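You operate a simulated robot arm through the tools that you are given. There is no shell and no other tool.

The job below is to be done with a simulated two-armed robot. You get a single attempt, and the scene is never put back.

## Task
Blow the pocket clean, then load and lock in the white short profile.
Fine: hold the air button till the pocket's chips are gone; stand the upright profile from the bench in the pocket, push the sliding tray in and turn the lock knob.

The check looks at the end state, three seconds after you hand in, the way a careful person would. Anything else that was tipped, shoved, dropped, spilled or broken makes it a failure.

## Robot
Two 7-joint arms with fingered hands on one trunk that stands fixed in place. Base frame: the origin is at the foot of the trunk, x ahead of it, y to its left, z up; the work surface is at about z = 0.84. Units: m, degrees, N and s.
The left shoulder is at [0.118, 0.185, 1.044], the right one opposite. With the tool pointing down near the work surface each hand reaches from about 0.1 to 0.88 m from the base axis, measured 20 degrees to its own side. Payload 4 kg a hand.
The tool frame of a hand sits at the grasp point between the pads (the TCP): z along the fingers, y along the line on which they close. The tips reach 0.026 m beyond it. The gripper opens to 0.132 m; its body begins 0.073 m behind the TCP. The gripper is a hand of 3 fingers: y runs from the thumb to the fingers, the wrist lies at [0, 0, -0.224] in the tool frame.
Orientation is that of the tool frame in the base frame, as a unit quaternion [w, x, y, z]. With the fingers straight down and closing along the base's y, the tool's x points along the base's -x, its y along +y and its z along -z.

## Interface
- The arms move only by the tool step_arm. It takes "left_plan", "right_plan" or both (then of equal length, played together; a hand with none holds still); each is a list of rows, each an object of numbers (a shift or turn left out is 0): "wx", "wy", "wz": the turn, a rotation vector about the base's x, y, z in degrees; "dx", "dy", "dz": the shift along the base's x, y, z in m. In form: [{"wx": .., "wy": .., "wz": .., "dx": .., "dy": .., "dz": ..}, ...]. A call has 1 to 20 rows; each row shifts and turns the commanded pose from where the row before left it. Rows are played at 5 a second. More than 0.05 m and 8.6 degrees between two rows, and nothing of the call is played. A pose out of reach is approached as far as the arm can. The call stops where the force on the tool passes 40 N (or 10 N more than at its start, if that is more) or the arm is blocked; 0.2 s more then pass. In this call time passes only in rows, and 0.2 s behind the last. The reply holds the time, the measured pose of the TCP, the force on the tool along the base axes, the opening and the grip force, in the units named above and with some noise, with the torque about the TCP (base axes, N m) and any sound that the robot's microphone picked up.
- Cameras (640 x 400 px; columns grow to the right, rows downward): "scene" is now at [0.2552, -0.0487, 1.2969]; the picture's right is [-0.54, -0.82, 0.18], its down [-0.40, 0.06, -0.91] and it looks along [0.74, -0.56, -0.36] (base axes); focal length 264 px, centre (320, 200). "left" rides on the left gripper at [-0.062, 0.003, -0.092] in its tool frame; the picture's right is [-0.05, -1.00, 0.00], its down [0.83, -0.04, -0.56] and it looks along [0.55, -0.03, 0.83] (tool axes); focal length 230 px, centre (320, 200). "right" rides on the right gripper at [0.062, 0.003, -0.092] in its tool frame; the picture's right is [-0.05, 1.00, 0.00], its down [-0.83, -0.04, -0.56] and it looks along [-0.56, -0.03, 0.83] (tool axes); focal length 230 px, centre (320, 200).
- camera(camera): a new picture of that camera. No time passes.
- move_column(by): moves the trunk up (or, below 0, down) by that many m; the arms and the scene camera ride with it, the base frame stays. It gives what a move gives, with no picture.
- finger_targets(finger1, finger2, thumb_bend, hand): sets how far each is bent, from 0 (flat) to 100 (curled in); at 30 the hand is open as for a grip, at 70 the pads meet at the TCP. One left out holds its place. A second passes; each finger stops where it meets its share of the squeeze, and holds until it gets a number again. It is the only way to open and close the hand. It gives what a move gives, with no picture; readings hold the bend of each and the force on the fingers (four entries, about 0 where the hand has none), thumb and palm.
- turn_head(pan, tilt): turns the head with the scene camera to pan (to the left, within 86 degrees either way) and tilt (down, from -29 to 69), counted from straight ahead of the robot (the tilt from the chest, where the trunk bows). It gives what a move gives.
- probe_pixels(camera, pixels): for up to 12 pixels [column, row] of the newest picture of that camera ("zoom" is the newest enlarged one), the place [x, y, z] in the base frame of the surface seen there, good to about 0.002 m, but the place of the scene camera against the robot may be out by one fixed shift of up to 0.012 m in any direction. No time passes.
- zoom(camera, box): a new picture of the part [left, top, right, bottom] of that camera's present view, enlarged. No time passes.
- finish_job(): hands the job in; it is judged then, once.

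Leave the grippers open and the arms clear of the work at the hand-in unless told otherwise.

The tools are called after ">>>" as a command line: name --argument value ..., lists and objects as JSON in quotes. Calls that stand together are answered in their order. step_arm: Moves the arms, as the interface text tells. Its arguments: {"type":"object","properties":{"left_plan":{"type":"array","items":{"type":"object","properties":{"wx":{"type":"number"},"wy":{"type":"number"},"wz":{"type":"number"},"dx":{"type":"number"},"dy":{"type":"number"},"dz":{"type":"number"}}}},"right_plan":{"type":"array","items":{"type":"object","properties":{"wx":{"type":"number"},"wy":{"type":"number"},"wz":{"type":"number"},"dx":{"type":"number"},"dy":{"type":"number"},"dz":{"type":"number"}}}}},"required":[]} The other tools are called the same way: move_column (by) moves the trunk up or down; finger_targets (finger1, finger2, thumb_bend, hand) moves the fingers one by one; turn_head (pan, tilt) turns the head that bears the scene camera; camera (camera) takes a picture; probe_pixels (camera, pixels) gives the place of the surface under pixels of a picture; zoom (camera, box) takes an enlarged picture of a part of a camera's view; finish_job () hands the job in.

At the start:

```text
time_s: 0.0
left_tcp_pos: [0.4876, -0.0297, 1.1682]
left_tool_rot: [0.0, 0.0, 1.0, 0.0]
left_contact_force: [-0.4, 0.0, 0.1]
left_moment: [0.0, -0.01, 0.01]
left_opening: 0.132
left_finger_force: 0.0
left_shape: jaw
left_bend: [30.0, 30.0, 30.0]
left_finger forces: [0.0, 0.0, 0.1, 0.1, 0.0, 0.0]
right_tcp_pos: [0.4226, -0.4232, 1.2296]
right_tool_rot: [-0.002, 0.001, 1.0, 0.0]
right_contact_force: [0.4, -0.4, 0.3]
right_moment: [0.01, -0.02, 0.01]
right_opening: 0.1319
right_finger_force: 0.0
right_shape: jaw
right_bend: [30.0, 30.0, 30.0]
right_finger forces: [0.1, 0.0, 0.0, 0.1, 0.1, 0.0]
trunk travel left (down, up): [-0.1, 0.362]
head pan, tilt (commanded): [-34.5, 5.6]
```

scene: 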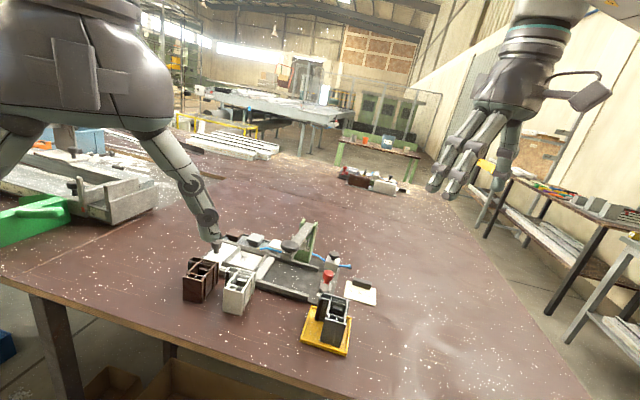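
right: 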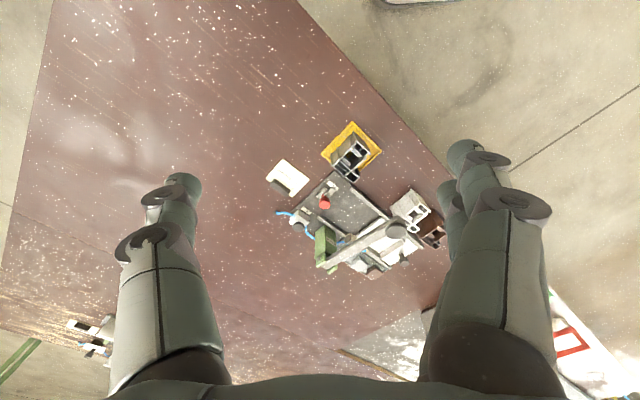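
left: 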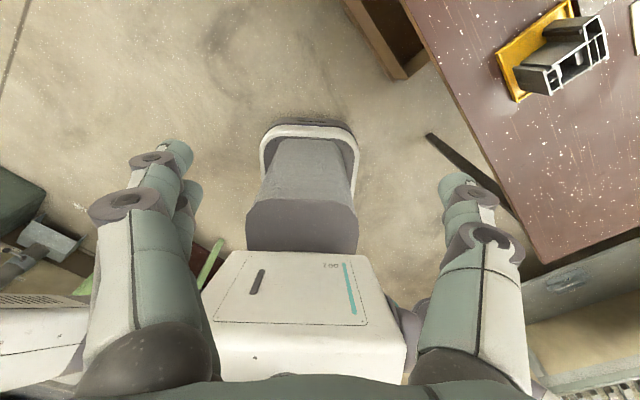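

I see a fixture at about (285, 265) in the scene picture, with a brown profile at (200, 280), a white one at (238, 292) and a dark one on a yellow tray at (330, 320). I'll enlarge both views of the fixture before I move anything.

>>> zoom --camera "scene" --box '[170, 210, 390, 360]'

>>> zoom --camera "right" --box '[250, 110, 460, 290]'

```text
2.67 times, centred on (280, 285) of scene
```

zoom: 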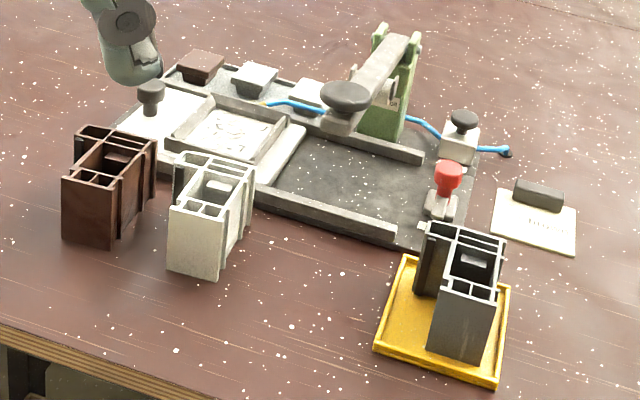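

```text
2.22 times, centred on (355, 200) of right
```

zoom: 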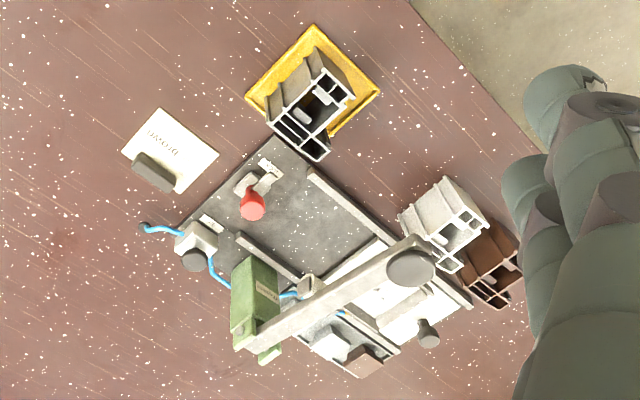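

The fixture has a tray between rails, a swing arm with a dark disc, a red knob, a block with a dark button and blue hose, and labels. I'll turn the head so the fixture sits in the middle of the picture.

>>> turn_head --pan -38 --tilt 22

>>> camera --camera "scene"

```text
time_s: 0.8
left_tcp_pos: [0.4881, -0.03, 1.1668]
left_tool_rot: [0.0, 0.0, 1.0, 0.0]
left_contact_force: [0.0, 0.0, -0.2]
left_moment: [-0.01, 0.02, -0.01]
left_opening: 0.1319
left_finger_force: 0.1
left_shape: jaw
left_bend: [30.0, 30.0, 30.0]
left_finger forces: [0.0, 0.0, 0.1, 0.0, 0.0, 0.0]
right_tcp_pos: [0.4222, -0.4232, 1.2301]
right_tool_rot: [-0.001, 0.0, 1.0, 0.001]
right_contact_force: [-0.7, 0.4, 0.3]
right_moment: [0.01, -0.03, -0.01]
right_opening: 0.1318
right_finger_force: 0.0
right_shape: jaw
right_bend: [30.0, 30.0, 30.0]
right_finger forces: [0.0, 0.0, 0.0, 0.1, 0.1, 0.0]
trunk travel left (down, up): [-0.1, 0.362]
head pan, tilt (commanded): [-38.0, 22.0]
```

```text
taken
```

scene: 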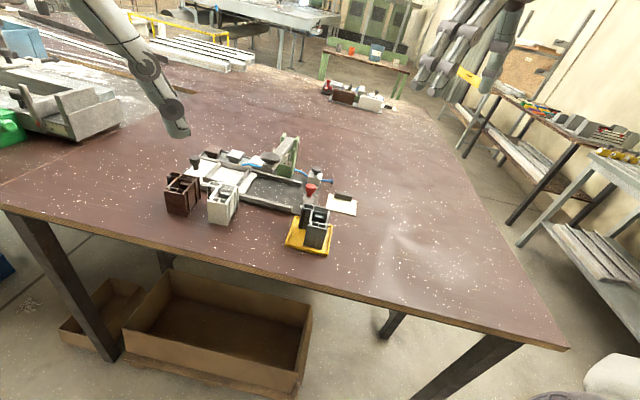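

The fixture is now at about (255, 185), with the white profile at (222, 205). I'll enlarge it and probe places on it.

>>> zoom --camera "scene" --box '[155, 125, 365, 256]'

>>> zoom --camera "scene" --box '[160, 135, 280, 230]'

>>> zoom --camera "scene" --box '[255, 135, 375, 210]'

```text
3.05 times, centred on (260, 190) of scene
```

zoom: 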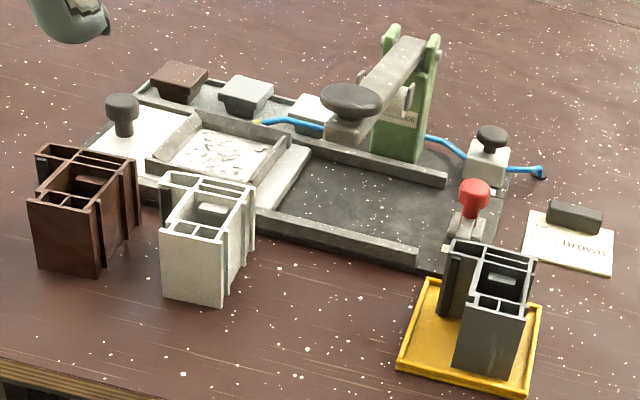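

```text
4.21 times, centred on (220, 182) of scene
```

zoom: 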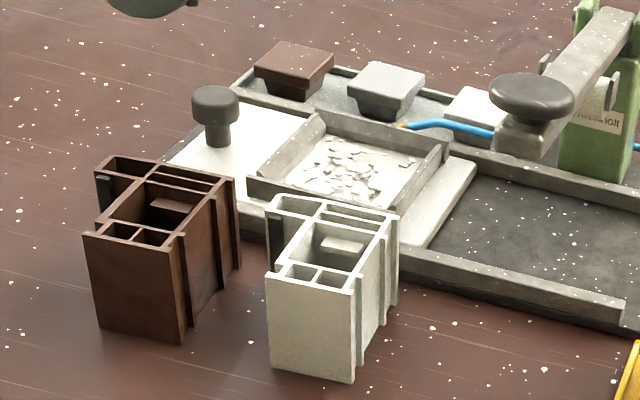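

```text
5.33 times, centred on (315, 172) of scene
```

zoom: 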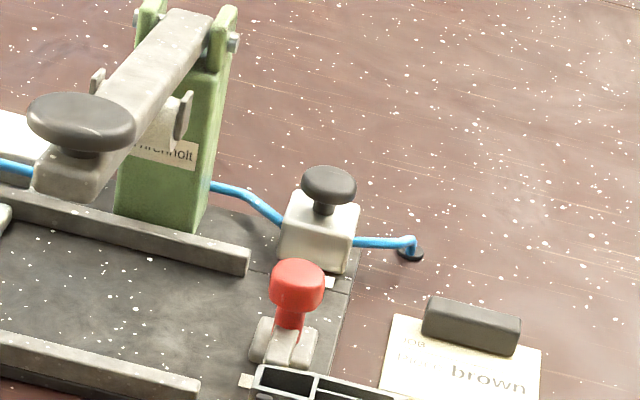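

The tray on the left carries the pocket with chips and a dark post. To the right are the swing arm, the button block with hose, the red knob and a card reading "…brown". I'll probe the parts in the newest zoom and in the scene picture.

>>> probe_pixels --camera "zoom" --pixels '[[296, 275], [290, 330], [327, 185], [315, 215], [320, 245], [80, 120], [190, 25], [460, 375], [470, 320], [230, 255], [60, 270], [410, 255]]'

>>> zoom --camera "scene" --box '[320, 180, 370, 220]'

>>> probe_pixels --camera "zoom" --pixels '[[320, 200]]'

>>> zoom --camera "scene" --box '[160, 135, 280, 230]'

>>> probe_pixels --camera "zoom" --pixels '[[215, 95], [215, 135], [350, 170], [310, 140], [250, 180], [440, 150], [390, 205], [440, 210], [280, 200], [390, 215], [355, 285], [310, 330]]'

```text
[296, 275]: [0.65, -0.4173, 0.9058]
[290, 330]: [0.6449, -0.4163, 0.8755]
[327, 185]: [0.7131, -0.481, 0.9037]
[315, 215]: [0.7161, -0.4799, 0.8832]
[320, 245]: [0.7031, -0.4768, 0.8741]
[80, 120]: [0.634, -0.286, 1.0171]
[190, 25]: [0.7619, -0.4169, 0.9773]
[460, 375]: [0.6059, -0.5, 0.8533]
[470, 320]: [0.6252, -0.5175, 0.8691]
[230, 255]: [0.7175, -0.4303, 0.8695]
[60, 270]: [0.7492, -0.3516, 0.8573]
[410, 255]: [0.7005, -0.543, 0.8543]
```

```text
10.00 times, centred on (345, 200) of scene
```

zoom: 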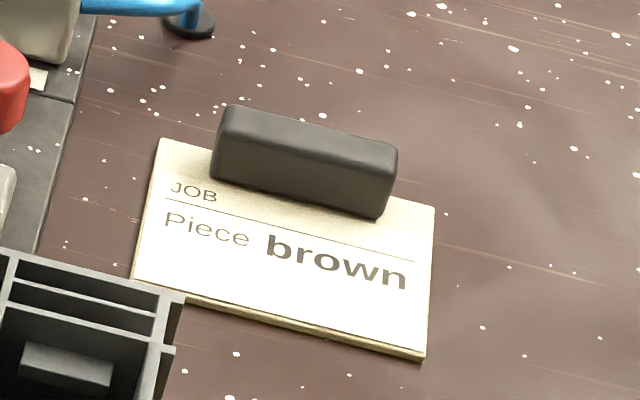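

```text
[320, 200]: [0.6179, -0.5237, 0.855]
```

```text
4.21 times, centred on (220, 182) of scene
```

zoom: 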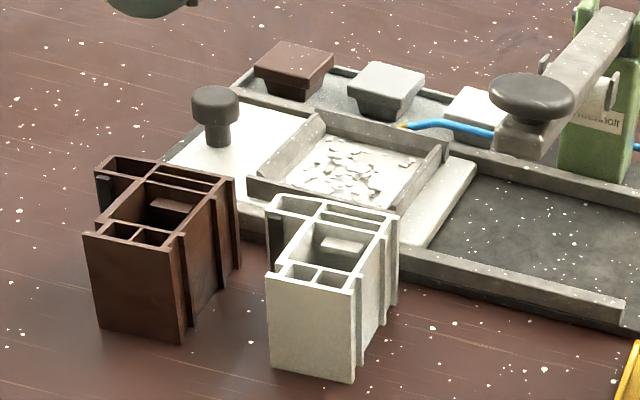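

```text
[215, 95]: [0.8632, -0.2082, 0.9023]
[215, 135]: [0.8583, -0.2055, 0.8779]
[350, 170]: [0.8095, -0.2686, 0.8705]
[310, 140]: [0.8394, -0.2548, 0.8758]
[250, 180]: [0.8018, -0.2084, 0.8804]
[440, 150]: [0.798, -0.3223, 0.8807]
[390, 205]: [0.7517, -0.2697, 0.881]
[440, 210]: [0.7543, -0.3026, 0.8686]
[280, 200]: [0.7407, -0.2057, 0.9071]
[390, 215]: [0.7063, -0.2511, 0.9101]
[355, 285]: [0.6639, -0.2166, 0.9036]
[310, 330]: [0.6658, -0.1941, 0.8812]
```

The card reads "JOB / Piece brown", but you named the white profile, so I'm going with white. The probes put the white profile near (0.70, -0.23), the tray post near (0.86, -0.21), the red knob near (0.65, -0.42) and the button near (0.71, -0.48). I'll move the left hand aside and bring the right wrist camera over the fixture, keeping high.

>>> step_arm --left_plan '[{"dy": 0.04}, {"dy": 0.04}, {"dy": 0.04}, {"dy": 0.04}, {"dy": 0.04}]' --right_plan '[{"dx": 0.012, "dy": 0.026, "dz": -0.01}, {"dx": 0.012, "dy": 0.026, "dz": -0.01}, {"dx": 0.012, "dy": 0.026, "dz": -0.01}, {"dx": 0.012, "dy": 0.026, "dz": -0.01}, {"dx": 0.012, "dy": 0.026, "dz": -0.01}]'

>>> camera --camera "right"

>>> camera --camera "scene"

```text
time_s: 2.0
left_tcp_pos: [0.485, 0.1724, 1.1679]
left_tool_rot: [0.0, 0.0, 1.0, 0.0]
left_contact_force: [-0.4, 0.8, 0.3]
left_moment: [-0.01, -0.03, -0.01]
left_opening: 0.1318
left_finger_force: 0.0
left_shape: jaw
left_bend: [30.0, 30.0, 30.0]
left_finger forces: [0.0, 0.0, 0.1, 0.0, 0.1, 0.0]
right_tcp_pos: [0.4823, -0.2872, 1.1802]
right_tool_rot: [0.0, 0.0, 1.0, -0.001]
right_contact_force: [0.4, 0.2, -0.1]
right_moment: [-0.03, 0.01, -0.02]
right_opening: 0.1317
right_finger_force: 0.0
right_shape: jaw
right_bend: [30.0, 30.0, 30.0]
right_finger forces: [0.0, 0.0, 0.0, 0.1, 0.0, 0.0]
trunk travel left (down, up): [-0.1, 0.362]
head pan, tilt (commanded): [-38.0, 22.0]
```

```text
taken
```

right: 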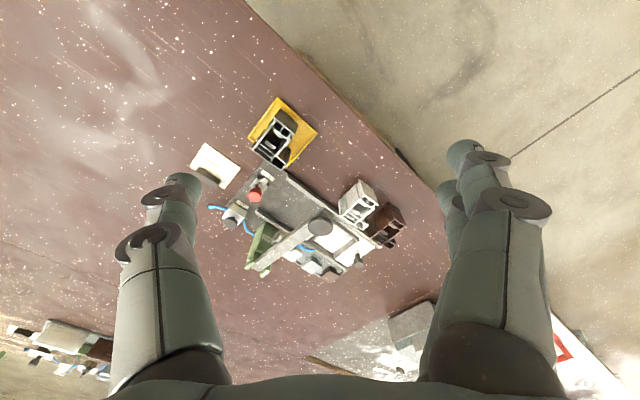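

```text
taken
```

scene: 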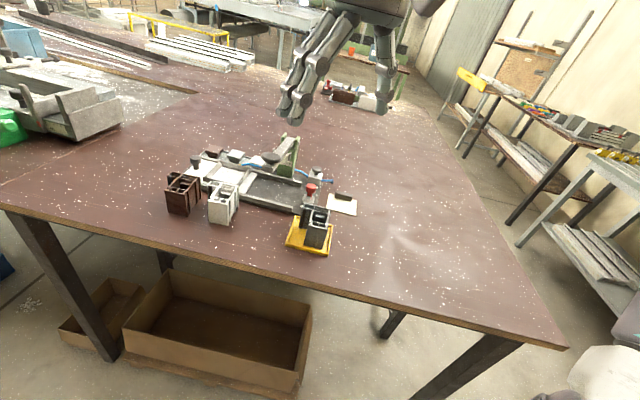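

The hand sits clear above the bench and the fixture shows at (310, 220) in the right picture. I'll enlarge it there to judge the geometry from above.

>>> zoom --camera "right" --box '[190, 90, 420, 290]'

>>> zoom --camera "right" --box '[280, 170, 410, 280]'

>>> probe_pixels --camera "zoom" --pixels '[[190, 265], [400, 440], [330, 80], [400, 120], [560, 180]]'

```text
2.00 times, centred on (305, 190) of right
```

zoom: 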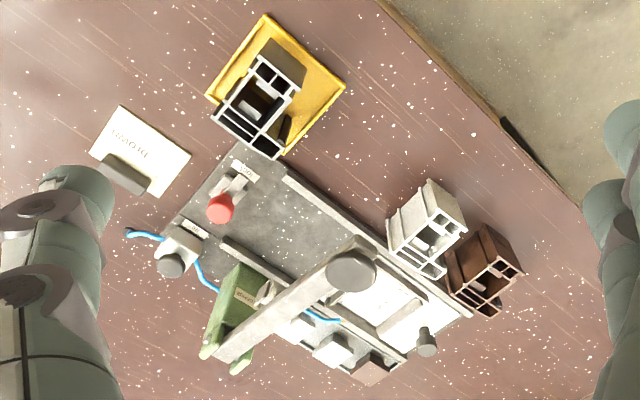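

```text
3.64 times, centred on (345, 225) of right
```

zoom: 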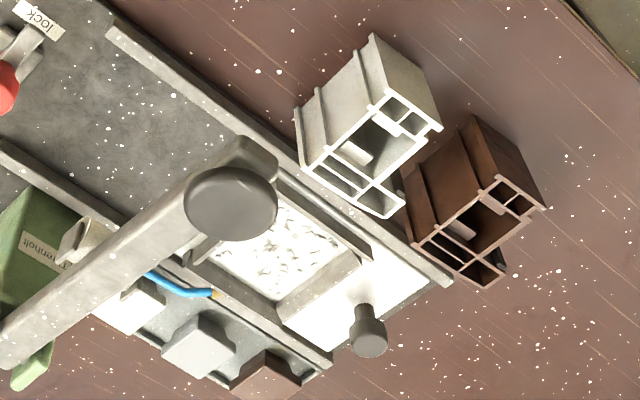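

```text
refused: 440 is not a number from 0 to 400
```

The label by the red knob reads "lock", and the pocket full of chips lies beneath the swing arm in this view. I'll probe the pocket, the tray and the white profile through the right camera, which has no fixed shift.

>>> probe_pixels --camera "zoom" --pixels '[[275, 250], [370, 258], [300, 305], [370, 310], [368, 345], [450, 283], [325, 362], [250, 140], [110, 35], [230, 205], [212, 293], [195, 345]]'

>>> probe_pixels --camera "zoom" --pixels '[[310, 165], [385, 95], [437, 127], [383, 215], [345, 150], [400, 118], [470, 60], [6, 90], [300, 110], [370, 40], [297, 110], [530, 205]]'

```text
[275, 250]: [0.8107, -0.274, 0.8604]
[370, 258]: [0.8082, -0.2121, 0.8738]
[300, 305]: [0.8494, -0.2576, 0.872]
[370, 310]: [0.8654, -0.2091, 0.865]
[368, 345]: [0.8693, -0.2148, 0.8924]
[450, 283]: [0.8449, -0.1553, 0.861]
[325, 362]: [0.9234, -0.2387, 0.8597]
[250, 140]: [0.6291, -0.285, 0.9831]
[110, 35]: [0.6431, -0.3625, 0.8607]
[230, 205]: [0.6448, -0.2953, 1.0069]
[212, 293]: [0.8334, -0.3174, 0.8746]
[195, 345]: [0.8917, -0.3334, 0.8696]
```

```text
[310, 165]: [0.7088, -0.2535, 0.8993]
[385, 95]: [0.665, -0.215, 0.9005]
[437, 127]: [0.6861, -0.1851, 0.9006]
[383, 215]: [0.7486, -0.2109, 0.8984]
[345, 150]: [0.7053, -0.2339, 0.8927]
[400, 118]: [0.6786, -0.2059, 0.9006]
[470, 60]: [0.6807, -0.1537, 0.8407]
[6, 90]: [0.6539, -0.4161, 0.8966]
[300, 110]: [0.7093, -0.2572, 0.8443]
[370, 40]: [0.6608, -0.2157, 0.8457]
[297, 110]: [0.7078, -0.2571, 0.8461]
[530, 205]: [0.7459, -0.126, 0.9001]
```

From the right camera the bench is at z≈0.84, the white profile's top is at z≈0.90, and the fixture axis runs at about 45.8°. I'll move left and forward at height so the camera sees the pocket and profile past the swing arm.

>>> step_arm --right_plan '[{"dx": 0.03, "dy": 0.025, "dz": -0.01}, {"dx": 0.03, "dy": 0.025, "dz": -0.01}, {"dx": 0.03, "dy": 0.025, "dz": -0.01}, {"dx": 0.03, "dy": 0.025, "dz": -0.01}]'

>>> camera --camera "right"

>>> zoom --camera "right" --box '[160, 110, 420, 273]'

```text
time_s: 3.0
left_tcp_pos: [0.4881, 0.1703, 1.1658]
left_tool_rot: [-0.001, -0.001, 1.0, 0.0]
left_contact_force: [0.8, 0.5, -0.9]
left_moment: [0.02, 0.06, -0.02]
left_opening: 0.1318
left_finger_force: 0.0
left_shape: jaw
left_bend: [30.0, 30.0, 30.0]
left_finger forces: [0.1, 0.1, 0.0, 0.0, 0.0, 0.1]
right_tcp_pos: [0.606, -0.1925, 1.1378]
right_tool_rot: [-0.001, -0.001, 1.0, 0.0]
right_contact_force: [0.2, -0.2, 0.7]
right_moment: [0.0, 0.01, -0.02]
right_opening: 0.132
right_finger_force: 0.0
right_shape: jaw
right_bend: [30.0, 30.0, 30.0]
right_finger forces: [0.0, 0.0, 0.0, 0.0, 0.0, 0.0]
trunk travel left (down, up): [-0.1, 0.362]
head pan, tilt (commanded): [-38.0, 22.0]
```

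```text
taken
```

right: 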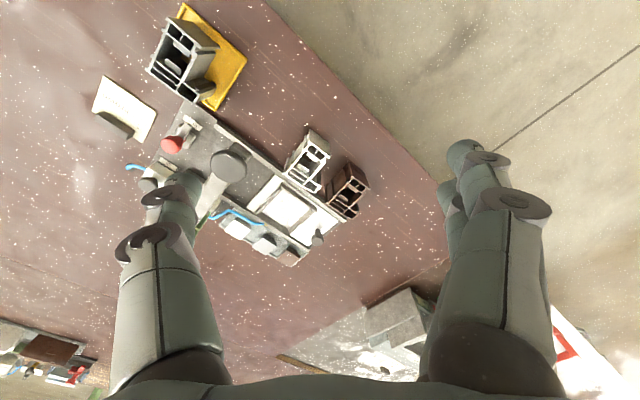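

```text
2.45 times, centred on (290, 192) of right
```

zoom: 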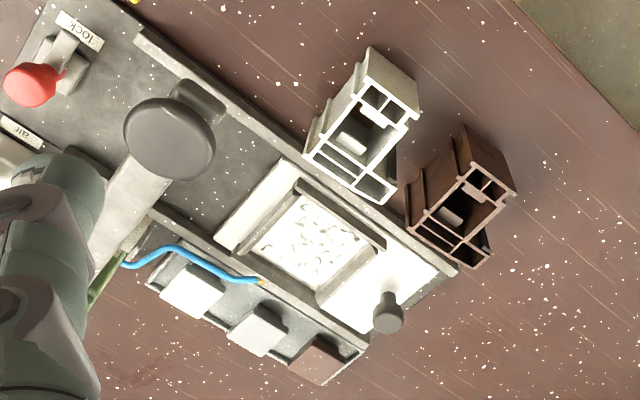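

The pocket frame is now unobstructed at about (290, 205). I'll zoom further into the pocket and the profile and probe their corners.

>>> zoom --camera "right" --box '[240, 160, 352, 260]'

>>> probe_pixels --camera "zoom" --pixels '[[160, 105], [180, 100], [330, 195], [190, 245], [210, 255], [345, 200], [100, 210], [55, 195], [130, 85], [290, 165], [250, 245], [225, 180]]'

>>> zoom --camera "right" --box '[270, 115, 382, 220]'

```text
4.00 times, centred on (296, 210) of right
```

zoom: 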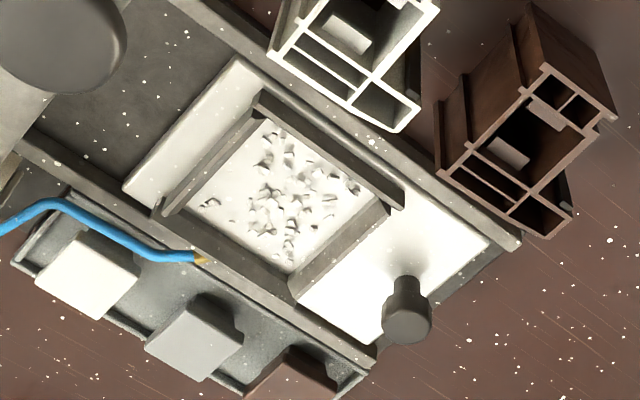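

```text
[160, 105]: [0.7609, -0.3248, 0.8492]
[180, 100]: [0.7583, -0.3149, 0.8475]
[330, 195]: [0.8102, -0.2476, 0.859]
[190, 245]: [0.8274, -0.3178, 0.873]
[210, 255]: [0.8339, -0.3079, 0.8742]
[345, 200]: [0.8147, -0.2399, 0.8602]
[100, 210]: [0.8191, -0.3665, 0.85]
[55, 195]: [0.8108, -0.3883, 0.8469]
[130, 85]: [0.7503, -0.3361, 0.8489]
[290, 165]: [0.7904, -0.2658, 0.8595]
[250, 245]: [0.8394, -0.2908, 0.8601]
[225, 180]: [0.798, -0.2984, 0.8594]
```

```text
3.81 times, centred on (326, 168) of right
```

zoom: 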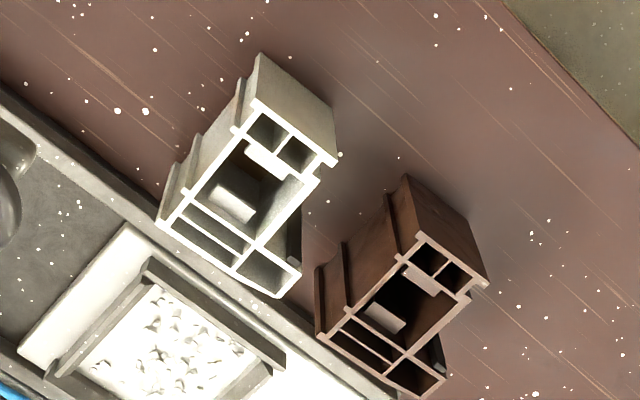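

The pocket is a four-walled frame with its floor at z≈0.859 and wall tops at about 0.874. I'll probe the profile's top outline in this zoom, then the pocket walls in the earlier crop.

>>> probe_pixels --camera "zoom" --pixels '[[163, 219], [256, 101], [333, 160], [277, 293], [298, 268], [260, 247], [312, 182], [187, 188], [236, 128], [320, 172], [234, 270], [294, 238]]'

>>> zoom --camera "right" --box '[270, 175, 344, 221]'

```text
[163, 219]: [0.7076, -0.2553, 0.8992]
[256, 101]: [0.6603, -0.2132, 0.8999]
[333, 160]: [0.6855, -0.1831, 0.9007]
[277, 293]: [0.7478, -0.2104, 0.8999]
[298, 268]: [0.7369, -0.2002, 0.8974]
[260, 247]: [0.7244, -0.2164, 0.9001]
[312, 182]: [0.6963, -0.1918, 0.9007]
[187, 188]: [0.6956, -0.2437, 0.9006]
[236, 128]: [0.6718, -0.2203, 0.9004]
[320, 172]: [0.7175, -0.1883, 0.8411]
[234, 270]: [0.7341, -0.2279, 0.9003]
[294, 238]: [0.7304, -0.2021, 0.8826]
```

```text
8.65 times, centred on (307, 198) of right
```

zoom: 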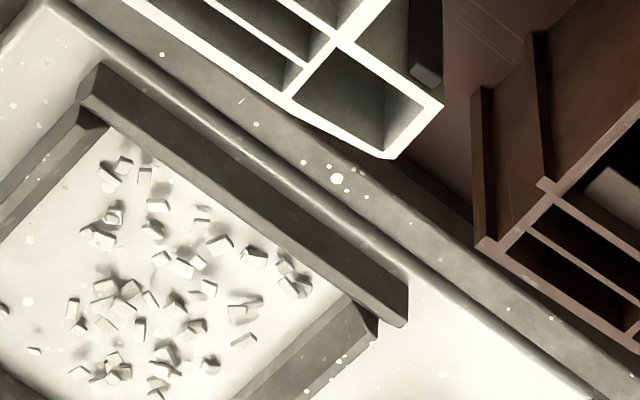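

The profile's top is about 0.060 by 0.063 m, turned roughly 48°, and I expect the pocket inside to be only a few mm larger. I'll probe across the walls in this close view to find the inner faces.

>>> probe_pixels --camera "zoom" --pixels '[[260, 165], [252, 175], [245, 185], [238, 195], [230, 205], [222, 215], [214, 225], [350, 300], [340, 320], [320, 340], [300, 330], [290, 320]]'

>>> zoom --camera "right" --box '[254, 195, 334, 245]'

```text
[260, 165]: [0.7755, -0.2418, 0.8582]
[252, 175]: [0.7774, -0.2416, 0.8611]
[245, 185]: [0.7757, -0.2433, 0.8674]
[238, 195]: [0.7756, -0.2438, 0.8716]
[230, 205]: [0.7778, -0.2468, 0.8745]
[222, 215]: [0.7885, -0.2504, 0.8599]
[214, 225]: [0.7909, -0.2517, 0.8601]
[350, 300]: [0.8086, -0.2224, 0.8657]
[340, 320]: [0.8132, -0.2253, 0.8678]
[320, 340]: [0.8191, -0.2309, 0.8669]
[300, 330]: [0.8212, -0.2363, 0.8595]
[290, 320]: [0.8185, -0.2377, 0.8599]
```

```text
8.00 times, centred on (294, 220) of right
```

zoom: 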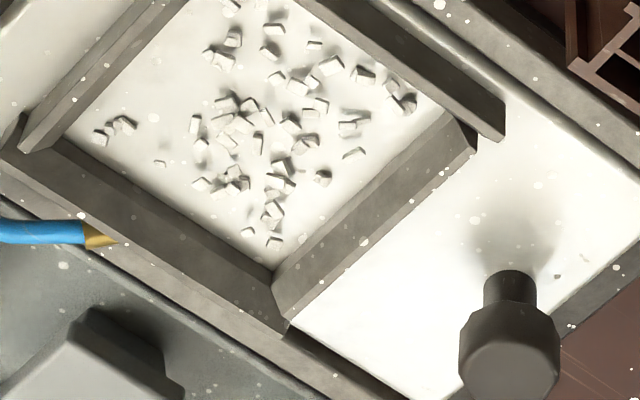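

The front wall's dark face is its outer side, rising to z≈0.8745. I'll probe across the back wall, the right wall and the left wall in this zoom.

>>> probe_pixels --camera "zoom" --pixels '[[185, 198], [178, 208], [170, 218], [162, 228], [154, 238], [146, 248], [138, 258], [350, 185], [358, 195], [367, 205], [376, 216], [386, 228]]'

>>> probe_pixels --camera "zoom" --pixels '[[60, 62], [70, 70], [80, 78], [92, 88], [104, 98], [116, 108], [268, 270], [275, 290], [445, 120], [65, 140], [110, 240], [90, 235]]'

```text
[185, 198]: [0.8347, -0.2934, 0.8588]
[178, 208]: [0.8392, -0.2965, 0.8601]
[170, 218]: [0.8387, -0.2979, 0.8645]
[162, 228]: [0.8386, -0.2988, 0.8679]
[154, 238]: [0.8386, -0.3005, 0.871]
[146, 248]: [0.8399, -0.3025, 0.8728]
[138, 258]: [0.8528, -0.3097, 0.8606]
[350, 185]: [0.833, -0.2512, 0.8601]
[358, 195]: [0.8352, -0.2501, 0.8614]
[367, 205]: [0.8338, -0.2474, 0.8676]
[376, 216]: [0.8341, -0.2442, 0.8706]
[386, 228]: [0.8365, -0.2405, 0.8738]
```

```text
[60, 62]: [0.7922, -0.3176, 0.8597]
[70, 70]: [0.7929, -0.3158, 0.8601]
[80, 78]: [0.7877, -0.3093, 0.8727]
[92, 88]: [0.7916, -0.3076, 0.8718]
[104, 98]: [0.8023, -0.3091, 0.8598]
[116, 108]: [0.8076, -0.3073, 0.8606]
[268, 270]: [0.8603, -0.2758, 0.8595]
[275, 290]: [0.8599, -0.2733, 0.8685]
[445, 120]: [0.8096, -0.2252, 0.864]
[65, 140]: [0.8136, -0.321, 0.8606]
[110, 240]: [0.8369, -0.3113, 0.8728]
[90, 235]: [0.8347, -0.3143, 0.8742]
```

The pocket inside measures about 0.070 by 0.078 m with walls 14 mm high, so the 0.060 by 0.063 m profile fits with room to spare. Next I'll probe the hand's own fingertips at (465, 150), (443, 195) and (185, 185) to learn their spread, and the brown profile for clearance.

>>> camera --camera "right"

>>> probe_pixels --camera "right" --pixels '[[465, 147], [443, 188], [185, 172], [478, 170], [455, 150], [445, 215], [185, 200], [495, 190], [440, 250], [150, 240]]'

>>> zoom --camera "right" --box '[290, 140, 382, 225]'

```text
taken
```

right: 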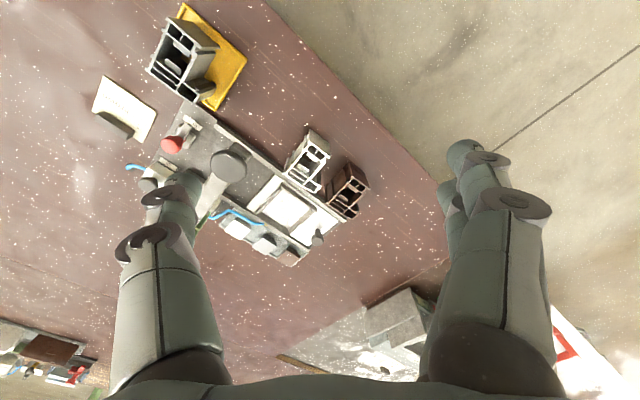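

```text
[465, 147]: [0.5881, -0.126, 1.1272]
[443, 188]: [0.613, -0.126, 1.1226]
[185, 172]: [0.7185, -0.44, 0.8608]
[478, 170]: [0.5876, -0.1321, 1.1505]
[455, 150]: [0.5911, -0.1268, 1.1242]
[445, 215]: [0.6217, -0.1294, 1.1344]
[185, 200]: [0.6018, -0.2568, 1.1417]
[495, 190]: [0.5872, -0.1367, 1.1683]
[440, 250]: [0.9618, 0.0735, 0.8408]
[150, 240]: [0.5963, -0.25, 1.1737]
```

```text
4.71 times, centred on (336, 182) of right
```

zoom: 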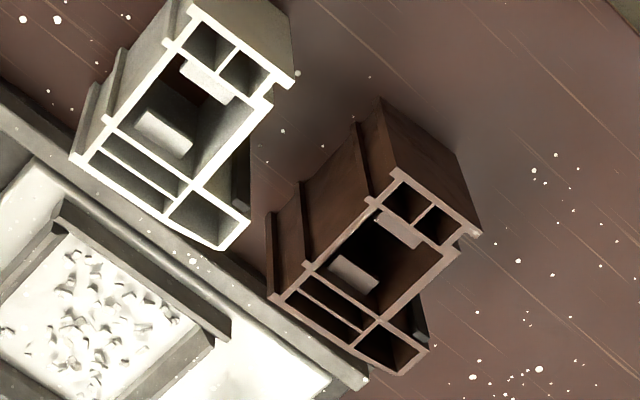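

The two fingers are about 30 mm apart and the thumb is centred, so gripping across the profile's 63 mm side with the fingers on the narrow face will work. Blowing comes first: I'll move high over to the air button side, turning the hand +48.2° to line it up with the fixture.

>>> step_arm --right_plan '[{"dx": 0.005, "dy": -0.04, "wz": 5.36}, {"dx": 0.005, "dy": -0.04, "wz": 5.36}, {"dx": 0.005, "dy": -0.04, "wz": 5.36}, {"dx": 0.005, "dy": -0.04, "wz": 5.36}, {"dx": 0.005, "dy": -0.04, "wz": 5.36}, {"dx": 0.005, "dy": -0.04, "wz": 5.36}, {"dx": 0.005, "dy": -0.04, "wz": 5.36}, {"dx": 0.005, "dy": -0.04, "wz": 5.36}, {"dx": 0.005, "dy": -0.04, "wz": 5.36}]'

>>> camera --camera "right"

>>> camera --camera "scene"

```text
time_s: 5.0
left_tcp_pos: [0.4841, 0.169, 1.1688]
left_tool_rot: [0.0, 0.0, 1.0, 0.0]
left_contact_force: [0.2, -1.0, 0.5]
left_moment: [0.0, -0.05, 0.05]
left_opening: 0.1317
left_finger_force: 0.0
left_shape: jaw
left_bend: [30.0, 30.0, 30.0]
left_finger forces: [0.1, 0.1, 0.0, 0.0, 0.0, 0.1]
right_tcp_pos: [0.6468, -0.5515, 1.139]
right_tool_rot: [-0.001, -0.409, 0.913, 0.0]
right_contact_force: [-0.1, -0.4, -0.7]
right_moment: [-0.02, 0.0, 0.0]
right_opening: 0.1319
right_finger_force: 0.0
right_shape: jaw
right_bend: [30.0, 30.0, 30.0]
right_finger forces: [0.0, 0.0, 0.1, 0.1, 0.0, 0.1]
trunk travel left (down, up): [-0.1, 0.362]
head pan, tilt (commanded): [-38.0, 22.0]
```

```text
taken
```

right: 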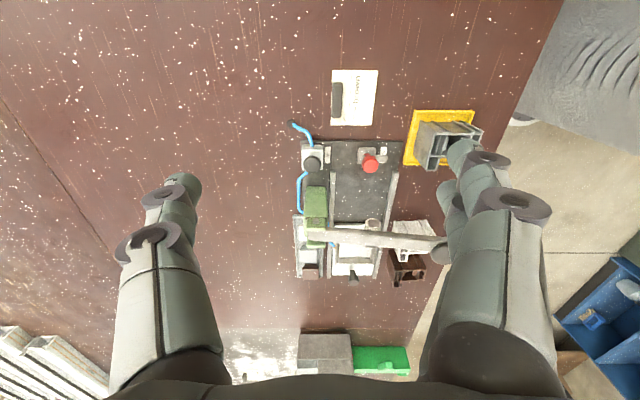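

```text
taken
```

scene: 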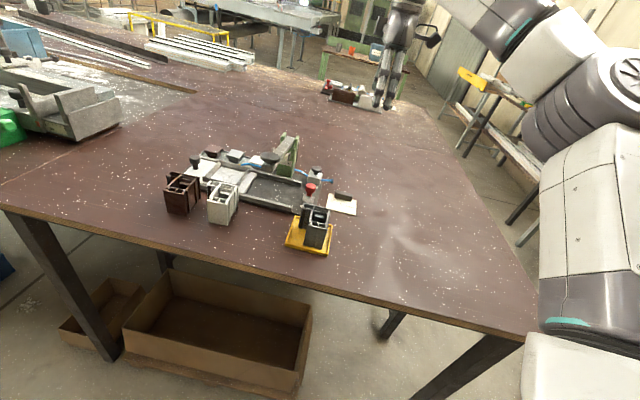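

The picture is now aligned with the fixture: the button is at (313, 162) and the red knob at (370, 163). I'll zoom there and probe both.

>>> zoom --camera "right" --box '[280, 110, 424, 200]'

>>> probe_pixels --camera "zoom" --pixels '[[145, 240], [130, 240], [160, 240], [145, 225], [145, 256], [400, 235], [385, 235], [415, 235], [400, 220], [400, 252], [160, 200], [155, 285]]'

```text
4.44 times, centred on (352, 155) of right
```

zoom: 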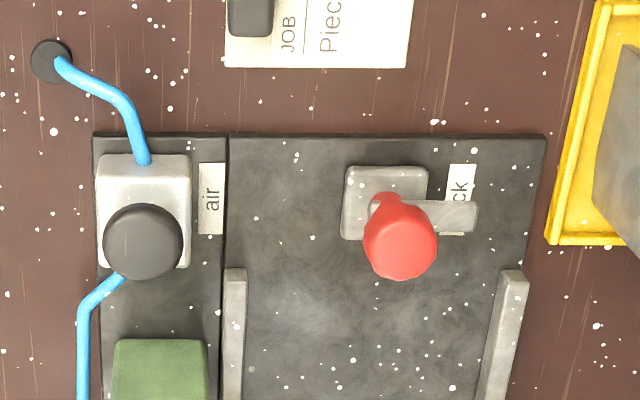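

```text
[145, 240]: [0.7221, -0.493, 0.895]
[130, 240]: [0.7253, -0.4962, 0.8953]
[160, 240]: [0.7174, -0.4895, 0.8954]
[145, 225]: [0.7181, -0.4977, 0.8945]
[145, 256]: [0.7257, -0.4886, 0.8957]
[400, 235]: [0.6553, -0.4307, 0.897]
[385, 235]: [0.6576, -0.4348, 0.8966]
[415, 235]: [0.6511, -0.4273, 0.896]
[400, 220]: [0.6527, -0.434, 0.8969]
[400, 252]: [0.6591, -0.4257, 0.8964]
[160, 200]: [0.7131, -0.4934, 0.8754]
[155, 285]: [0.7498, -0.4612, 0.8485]
```

The button's top centre is at about (0.722, -0.493, 0.895), with the label "air" beside it. I'll close the right hand here, high up, so the joined fingertips can press it.

>>> finger_targets --hand "right" --finger1 70 --finger2 70 --thumb_bend 70

>>> camera --camera "right"

```text
time_s: 6.0
left_tcp_pos: [0.4864, 0.1698, 1.1676]
left_tool_rot: [0.0, 0.0, 1.0, -0.001]
left_contact_force: [-0.1, 0.2, 0.2]
left_moment: [-0.02, 0.01, 0.01]
left_opening: 0.132
left_finger_force: 0.1
left_shape: jaw
left_bend: [30.0, 30.0, 30.0]
left_finger forces: [0.0, 0.1, 0.0, 0.0, 0.1, 0.0]
right_tcp_pos: [0.6469, -0.5502, 1.1389]
right_tool_rot: [0.001, -0.409, 0.912, 0.0]
right_contact_force: [-0.3, 0.7, -0.4]
right_moment: [0.0, 0.01, 0.0]
right_opening: 0.0062
right_finger_force: 0.1
right_shape: fingers
right_bend: [70.0, 70.0, 70.0]
right_finger forces: [0.0, 0.1, 0.0, 0.1, 0.1, 0.0]
trunk travel left (down, up): [-0.1, 0.362]
head pan, tilt (commanded): [-38.0, 22.0]
```

```text
taken
```

right: 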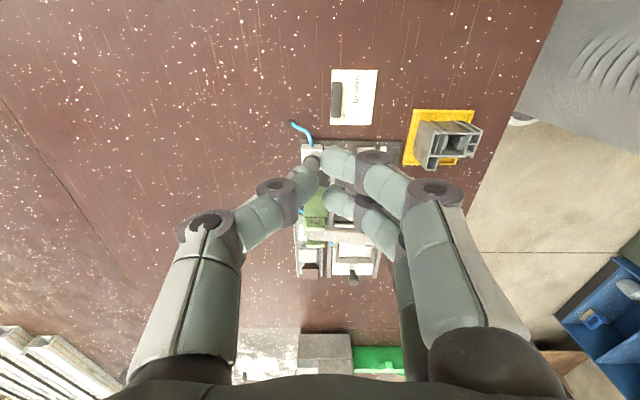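

The fingertips meet near (318, 165) in the picture. I'll probe their surfaces to see how they lie against the tool frame.

>>> probe_pixels --camera "right" --pixels '[[330, 155], [340, 165], [308, 165], [312, 175], [335, 200], [345, 205], [355, 165], [300, 190]]'

>>> zoom --camera "right" --box '[250, 120, 410, 240]'

```text
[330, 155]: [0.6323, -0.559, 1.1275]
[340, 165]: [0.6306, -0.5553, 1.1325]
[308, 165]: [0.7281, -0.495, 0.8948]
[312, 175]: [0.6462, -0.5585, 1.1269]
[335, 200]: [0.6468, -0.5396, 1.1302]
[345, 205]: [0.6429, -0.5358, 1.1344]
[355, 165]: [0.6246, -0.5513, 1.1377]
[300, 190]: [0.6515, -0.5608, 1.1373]
```

```text
3.33 times, centred on (330, 180) of right
```

zoom: 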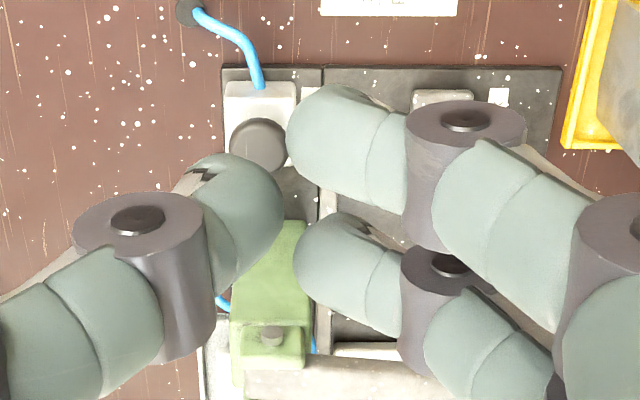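

The thumb tip lies in the middle with the fingers either side, so I'll aim the thumb at the button. Before I go down I'll probe the green post and lever beside it for clearance.

>>> probe_pixels --camera "right" --pixels '[[316, 190], [310, 190], [324, 190], [316, 205], [316, 222], [312, 235], [330, 238], [360, 240], [316, 245]]'

>>> zoom --camera "scene" --box '[255, 125, 335, 200]'

```text
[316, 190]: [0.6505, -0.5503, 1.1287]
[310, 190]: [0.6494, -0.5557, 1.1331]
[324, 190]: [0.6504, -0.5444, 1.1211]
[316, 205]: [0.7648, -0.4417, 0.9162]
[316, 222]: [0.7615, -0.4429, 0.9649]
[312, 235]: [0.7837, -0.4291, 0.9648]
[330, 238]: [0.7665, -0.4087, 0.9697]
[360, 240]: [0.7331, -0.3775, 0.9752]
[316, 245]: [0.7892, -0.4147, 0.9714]
```

```text
5.33 times, centred on (295, 162) of scene
```

zoom: 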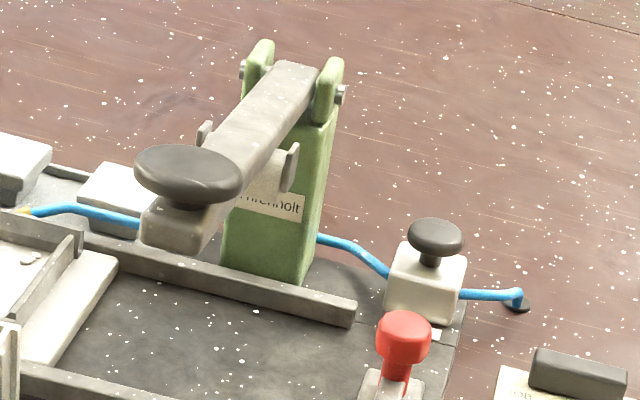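

The post's near face is about 65 mm from the button and its top is about z 0.97, below the palm, so the descent is clear. I'll move over the button to z = 1.00.

>>> step_arm --right_plan '[{"dx": 0.0173, "dy": 0.0156, "dz": -0.02}, {"dx": 0.0173, "dy": 0.0156, "dz": -0.02}, {"dx": 0.0173, "dy": 0.0156, "dz": -0.02}, {"dx": 0.0173, "dy": 0.0156, "dz": -0.02}, {"dz": -0.03}, {"dz": -0.029}]'

>>> camera --camera "right"

>>> camera --camera "scene"

>>> zoom --camera "scene" --box '[240, 100, 400, 220]'

```text
time_s: 7.4
left_tcp_pos: [0.4862, 0.1709, 1.1687]
left_tool_rot: [-0.001, 0.0, 1.0, 0.0]
left_contact_force: [0.2, 0.6, -0.7]
left_moment: [0.0, 0.01, -0.02]
left_opening: 0.1323
left_finger_force: 0.0
left_shape: jaw
left_bend: [30.0, 30.0, 30.0]
left_finger forces: [0.0, 0.0, 0.0, 0.1, 0.0, 0.0]
right_tcp_pos: [0.7162, -0.4917, 0.9969]
right_tool_rot: [-0.001, -0.41, 0.912, 0.0]
right_contact_force: [-0.2, -0.2, -0.8]
right_moment: [0.02, 0.01, 0.01]
right_opening: 0.0059
right_finger_force: 0.1
right_shape: fingers
right_bend: [70.0, 70.0, 70.0]
right_finger forces: [0.0, 0.0, 0.0, 0.1, 0.0, 0.0]
trunk travel left (down, up): [-0.1, 0.362]
head pan, tilt (commanded): [-38.0, 22.0]
```

```text
taken
```

right: 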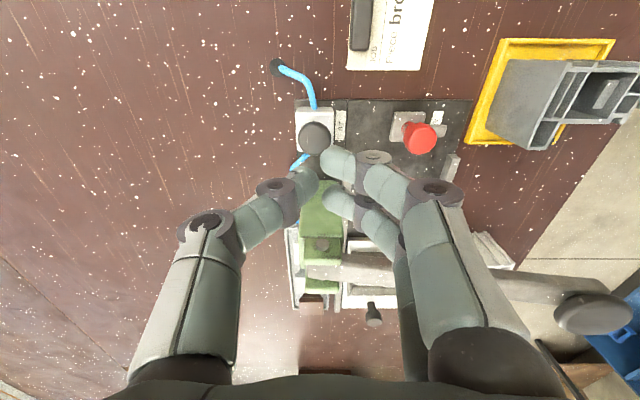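

```text
taken
```

scene: 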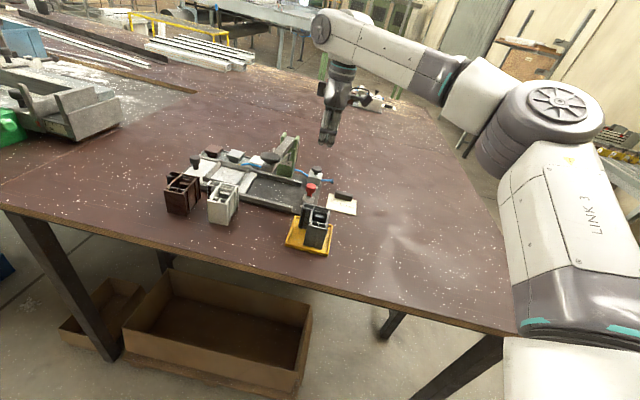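

```text
3.33 times, centred on (320, 160) of scene
```

zoom: 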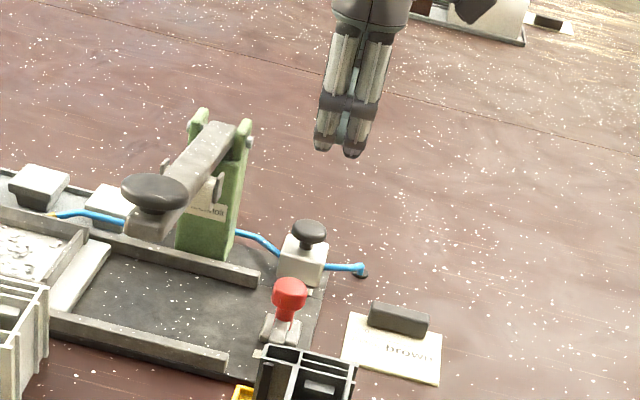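

The button shows at (315, 135) just ahead of the fingertips. I'll probe it again from this closer pose before I line up.

>>> zoom --camera "right" --box '[270, 90, 382, 200]'

>>> probe_pixels --camera "right" --pixels '[[314, 135], [302, 135], [326, 135], [314, 125], [314, 146], [312, 173], [305, 178], [316, 180]]'

```text
3.64 times, centred on (326, 145) of right
```

zoom: 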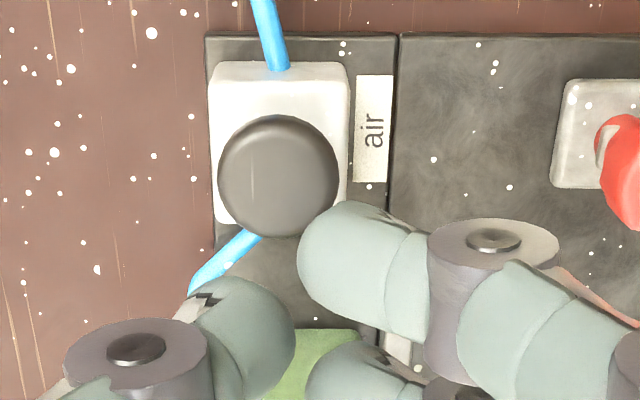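

```text
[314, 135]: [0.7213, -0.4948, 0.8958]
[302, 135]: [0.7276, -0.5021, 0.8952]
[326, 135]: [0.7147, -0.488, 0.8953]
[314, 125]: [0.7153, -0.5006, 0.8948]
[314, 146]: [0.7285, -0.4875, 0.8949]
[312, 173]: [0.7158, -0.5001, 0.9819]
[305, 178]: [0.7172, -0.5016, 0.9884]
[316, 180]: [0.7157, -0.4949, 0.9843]
```

The button centre is at (0.722, -0.494, 0.895) and the thumb tip is nearly above it. I'll go down to z≈0.93, just above contact.

>>> step_arm --right_plan '[{"dy": 0.0015, "dz": -0.018}, {"dz": -0.018}, {"dz": -0.018}, {"dz": -0.014}]'

>>> zoom --camera "scene" --box '[240, 100, 400, 220]'

>>> camera --camera "right"

```text
time_s: 8.4
left_tcp_pos: [0.4856, 0.1698, 1.1682]
left_tool_rot: [0.001, 0.0, 1.0, 0.001]
left_contact_force: [-0.7, 0.6, 0.3]
left_moment: [-0.02, 0.0, 0.01]
left_opening: 0.1318
left_finger_force: 0.0
left_shape: jaw
left_bend: [30.0, 30.0, 30.0]
left_finger forces: [0.0, 0.0, 0.0, 0.0, 0.1, 0.1]
right_tcp_pos: [0.7179, -0.4894, 0.9346]
right_tool_rot: [0.0, -0.408, 0.913, -0.001]
right_contact_force: [-0.1, -0.8, 0.5]
right_moment: [0.01, -0.03, 0.0]
right_opening: 0.0061
right_finger_force: 0.0
right_shape: fingers
right_bend: [70.0, 70.0, 70.0]
right_finger forces: [0.1, 0.1, 0.0, 0.0, 0.1, 0.1]
trunk travel left (down, up): [-0.1, 0.362]
head pan, tilt (commanded): [-38.0, 22.0]
```

```text
3.33 times, centred on (320, 160) of scene
```

zoom: 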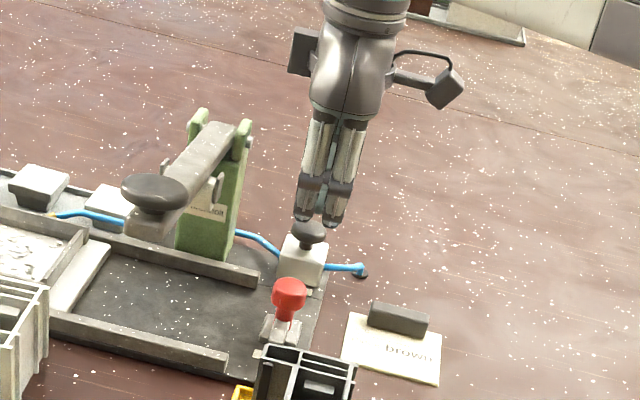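

```text
taken
```

right: 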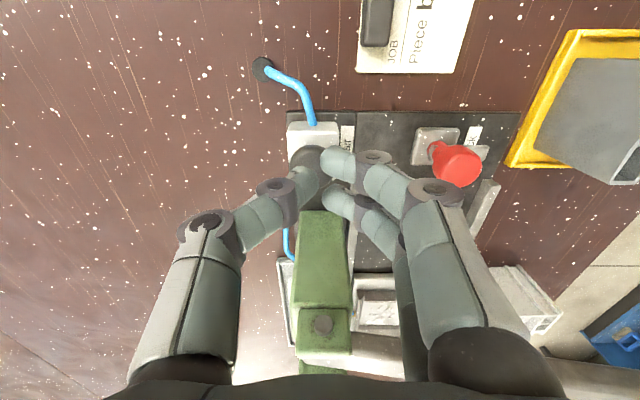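

The fingertips hang right above the button, with no contact force yet. I'll press down in 4 mm steps and watch the force and the sound.

>>> step_arm --right_plan '[{"dz": -0.004}, {"dz": -0.004}, {"dz": -0.003}, {"dz": -0.002}]'

```text
time_s: 9.4
left_tcp_pos: [0.4859, 0.171, 1.1675]
left_tool_rot: [0.0, 0.0, 1.0, 0.001]
left_contact_force: [-0.2, -0.3, 0.5]
left_moment: [-0.02, -0.04, -0.01]
left_opening: 0.132
left_finger_force: 0.1
left_shape: jaw
left_bend: [30.0, 30.0, 30.0]
left_finger forces: [0.1, 0.1, 0.0, 0.0, 0.0, 0.1]
right_tcp_pos: [0.7164, -0.4882, 0.9192]
right_tool_rot: [0.0, -0.408, 0.913, 0.0]
right_contact_force: [-0.3, -0.7, 2.8]
right_moment: [-0.08, 0.01, -0.03]
right_opening: 0.0061
right_finger_force: 1.4
right_shape: fingers
right_bend: [70.0, 70.0, 70.0]
right_finger forces: [0.0, 0.1, 0.0, 0.0, 1.9, 0.0]
trunk travel left (down, up): [-0.1, 0.362]
head pan, tilt (commanded): [-38.0, 22.0]
```

The thumb has met the button, with 2.8 N at z≈0.919. I'll press a little further in 2 mm steps.

>>> step_arm --right_plan '[{"dz": -0.002}, {"dz": -0.002}]'

```text
time_s: 10.0
left_tcp_pos: [0.4854, 0.1703, 1.1691]
left_tool_rot: [0.0, 0.0, 1.0, 0.001]
left_contact_force: [-0.3, 0.6, -0.4]
left_moment: [-0.01, 0.04, -0.03]
left_opening: 0.1318
left_finger_force: 0.0
left_shape: jaw
left_bend: [30.0, 30.0, 30.0]
left_finger forces: [0.1, 0.0, 0.0, 0.1, 0.1, 0.0]
right_tcp_pos: [0.7148, -0.4883, 0.9161]
right_tool_rot: [0.001, -0.409, 0.912, 0.0]
right_contact_force: [2.1, 0.7, 3.2]
right_moment: [-0.04, -0.08, 0.07]
right_opening: 0.0059
right_finger_force: 2.2
right_shape: fingers
right_bend: [70.0, 70.0, 70.0]
right_finger forces: [0.0, 0.0, 0.0, 0.0, 3.9, 0.0]
trunk travel left (down, up): [-0.1, 0.362]
head pan, tilt (commanded): [-38.0, 22.0]
heard: click
```

There was a click, so the button may be switched. I'll hold for a second and look at the pocket at (225, 170) in the scene picture.

>>> step_arm --right_plan '[{"dz": 0}, {"dz": 0}, {"dz": 0}, {"dz": 0}, {"dz": 0}]'

>>> zoom --camera "scene" --box '[180, 130, 290, 210]'

```text
time_s: 11.2
left_tcp_pos: [0.4843, 0.1713, 1.168]
left_tool_rot: [0.0, -0.001, 1.0, 0.0]
left_contact_force: [-1.2, 0.0, 0.1]
left_moment: [-0.01, -0.03, 0.0]
left_opening: 0.132
left_finger_force: 0.0
left_shape: jaw
left_bend: [30.0, 30.0, 30.0]
left_finger forces: [0.1, 0.0, 0.1, 0.0, 0.0, 0.0]
right_tcp_pos: [0.7144, -0.4898, 0.9155]
right_tool_rot: [0.0, -0.409, 0.913, 0.0]
right_contact_force: [0.5, 0.8, 3.4]
right_moment: [0.01, -0.06, 0.05]
right_opening: 0.0059
right_finger_force: 1.4
right_shape: fingers
right_bend: [70.0, 70.0, 70.0]
right_finger forces: [0.0, 0.0, 0.0, 0.1, 3.9, 0.0]
trunk travel left (down, up): [-0.1, 0.362]
head pan, tilt (commanded): [-38.0, 22.0]
```

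```text
5.00 times, centred on (235, 170) of scene
```

zoom: 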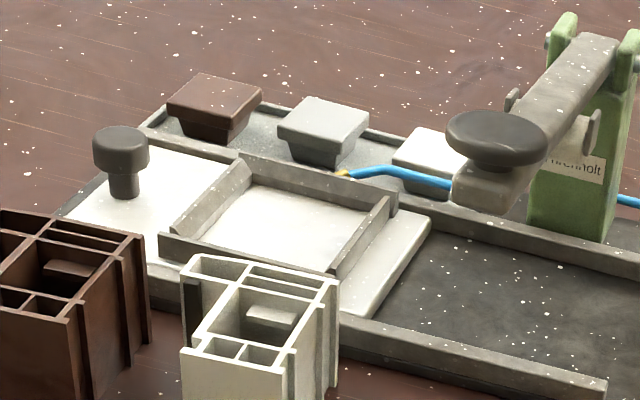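

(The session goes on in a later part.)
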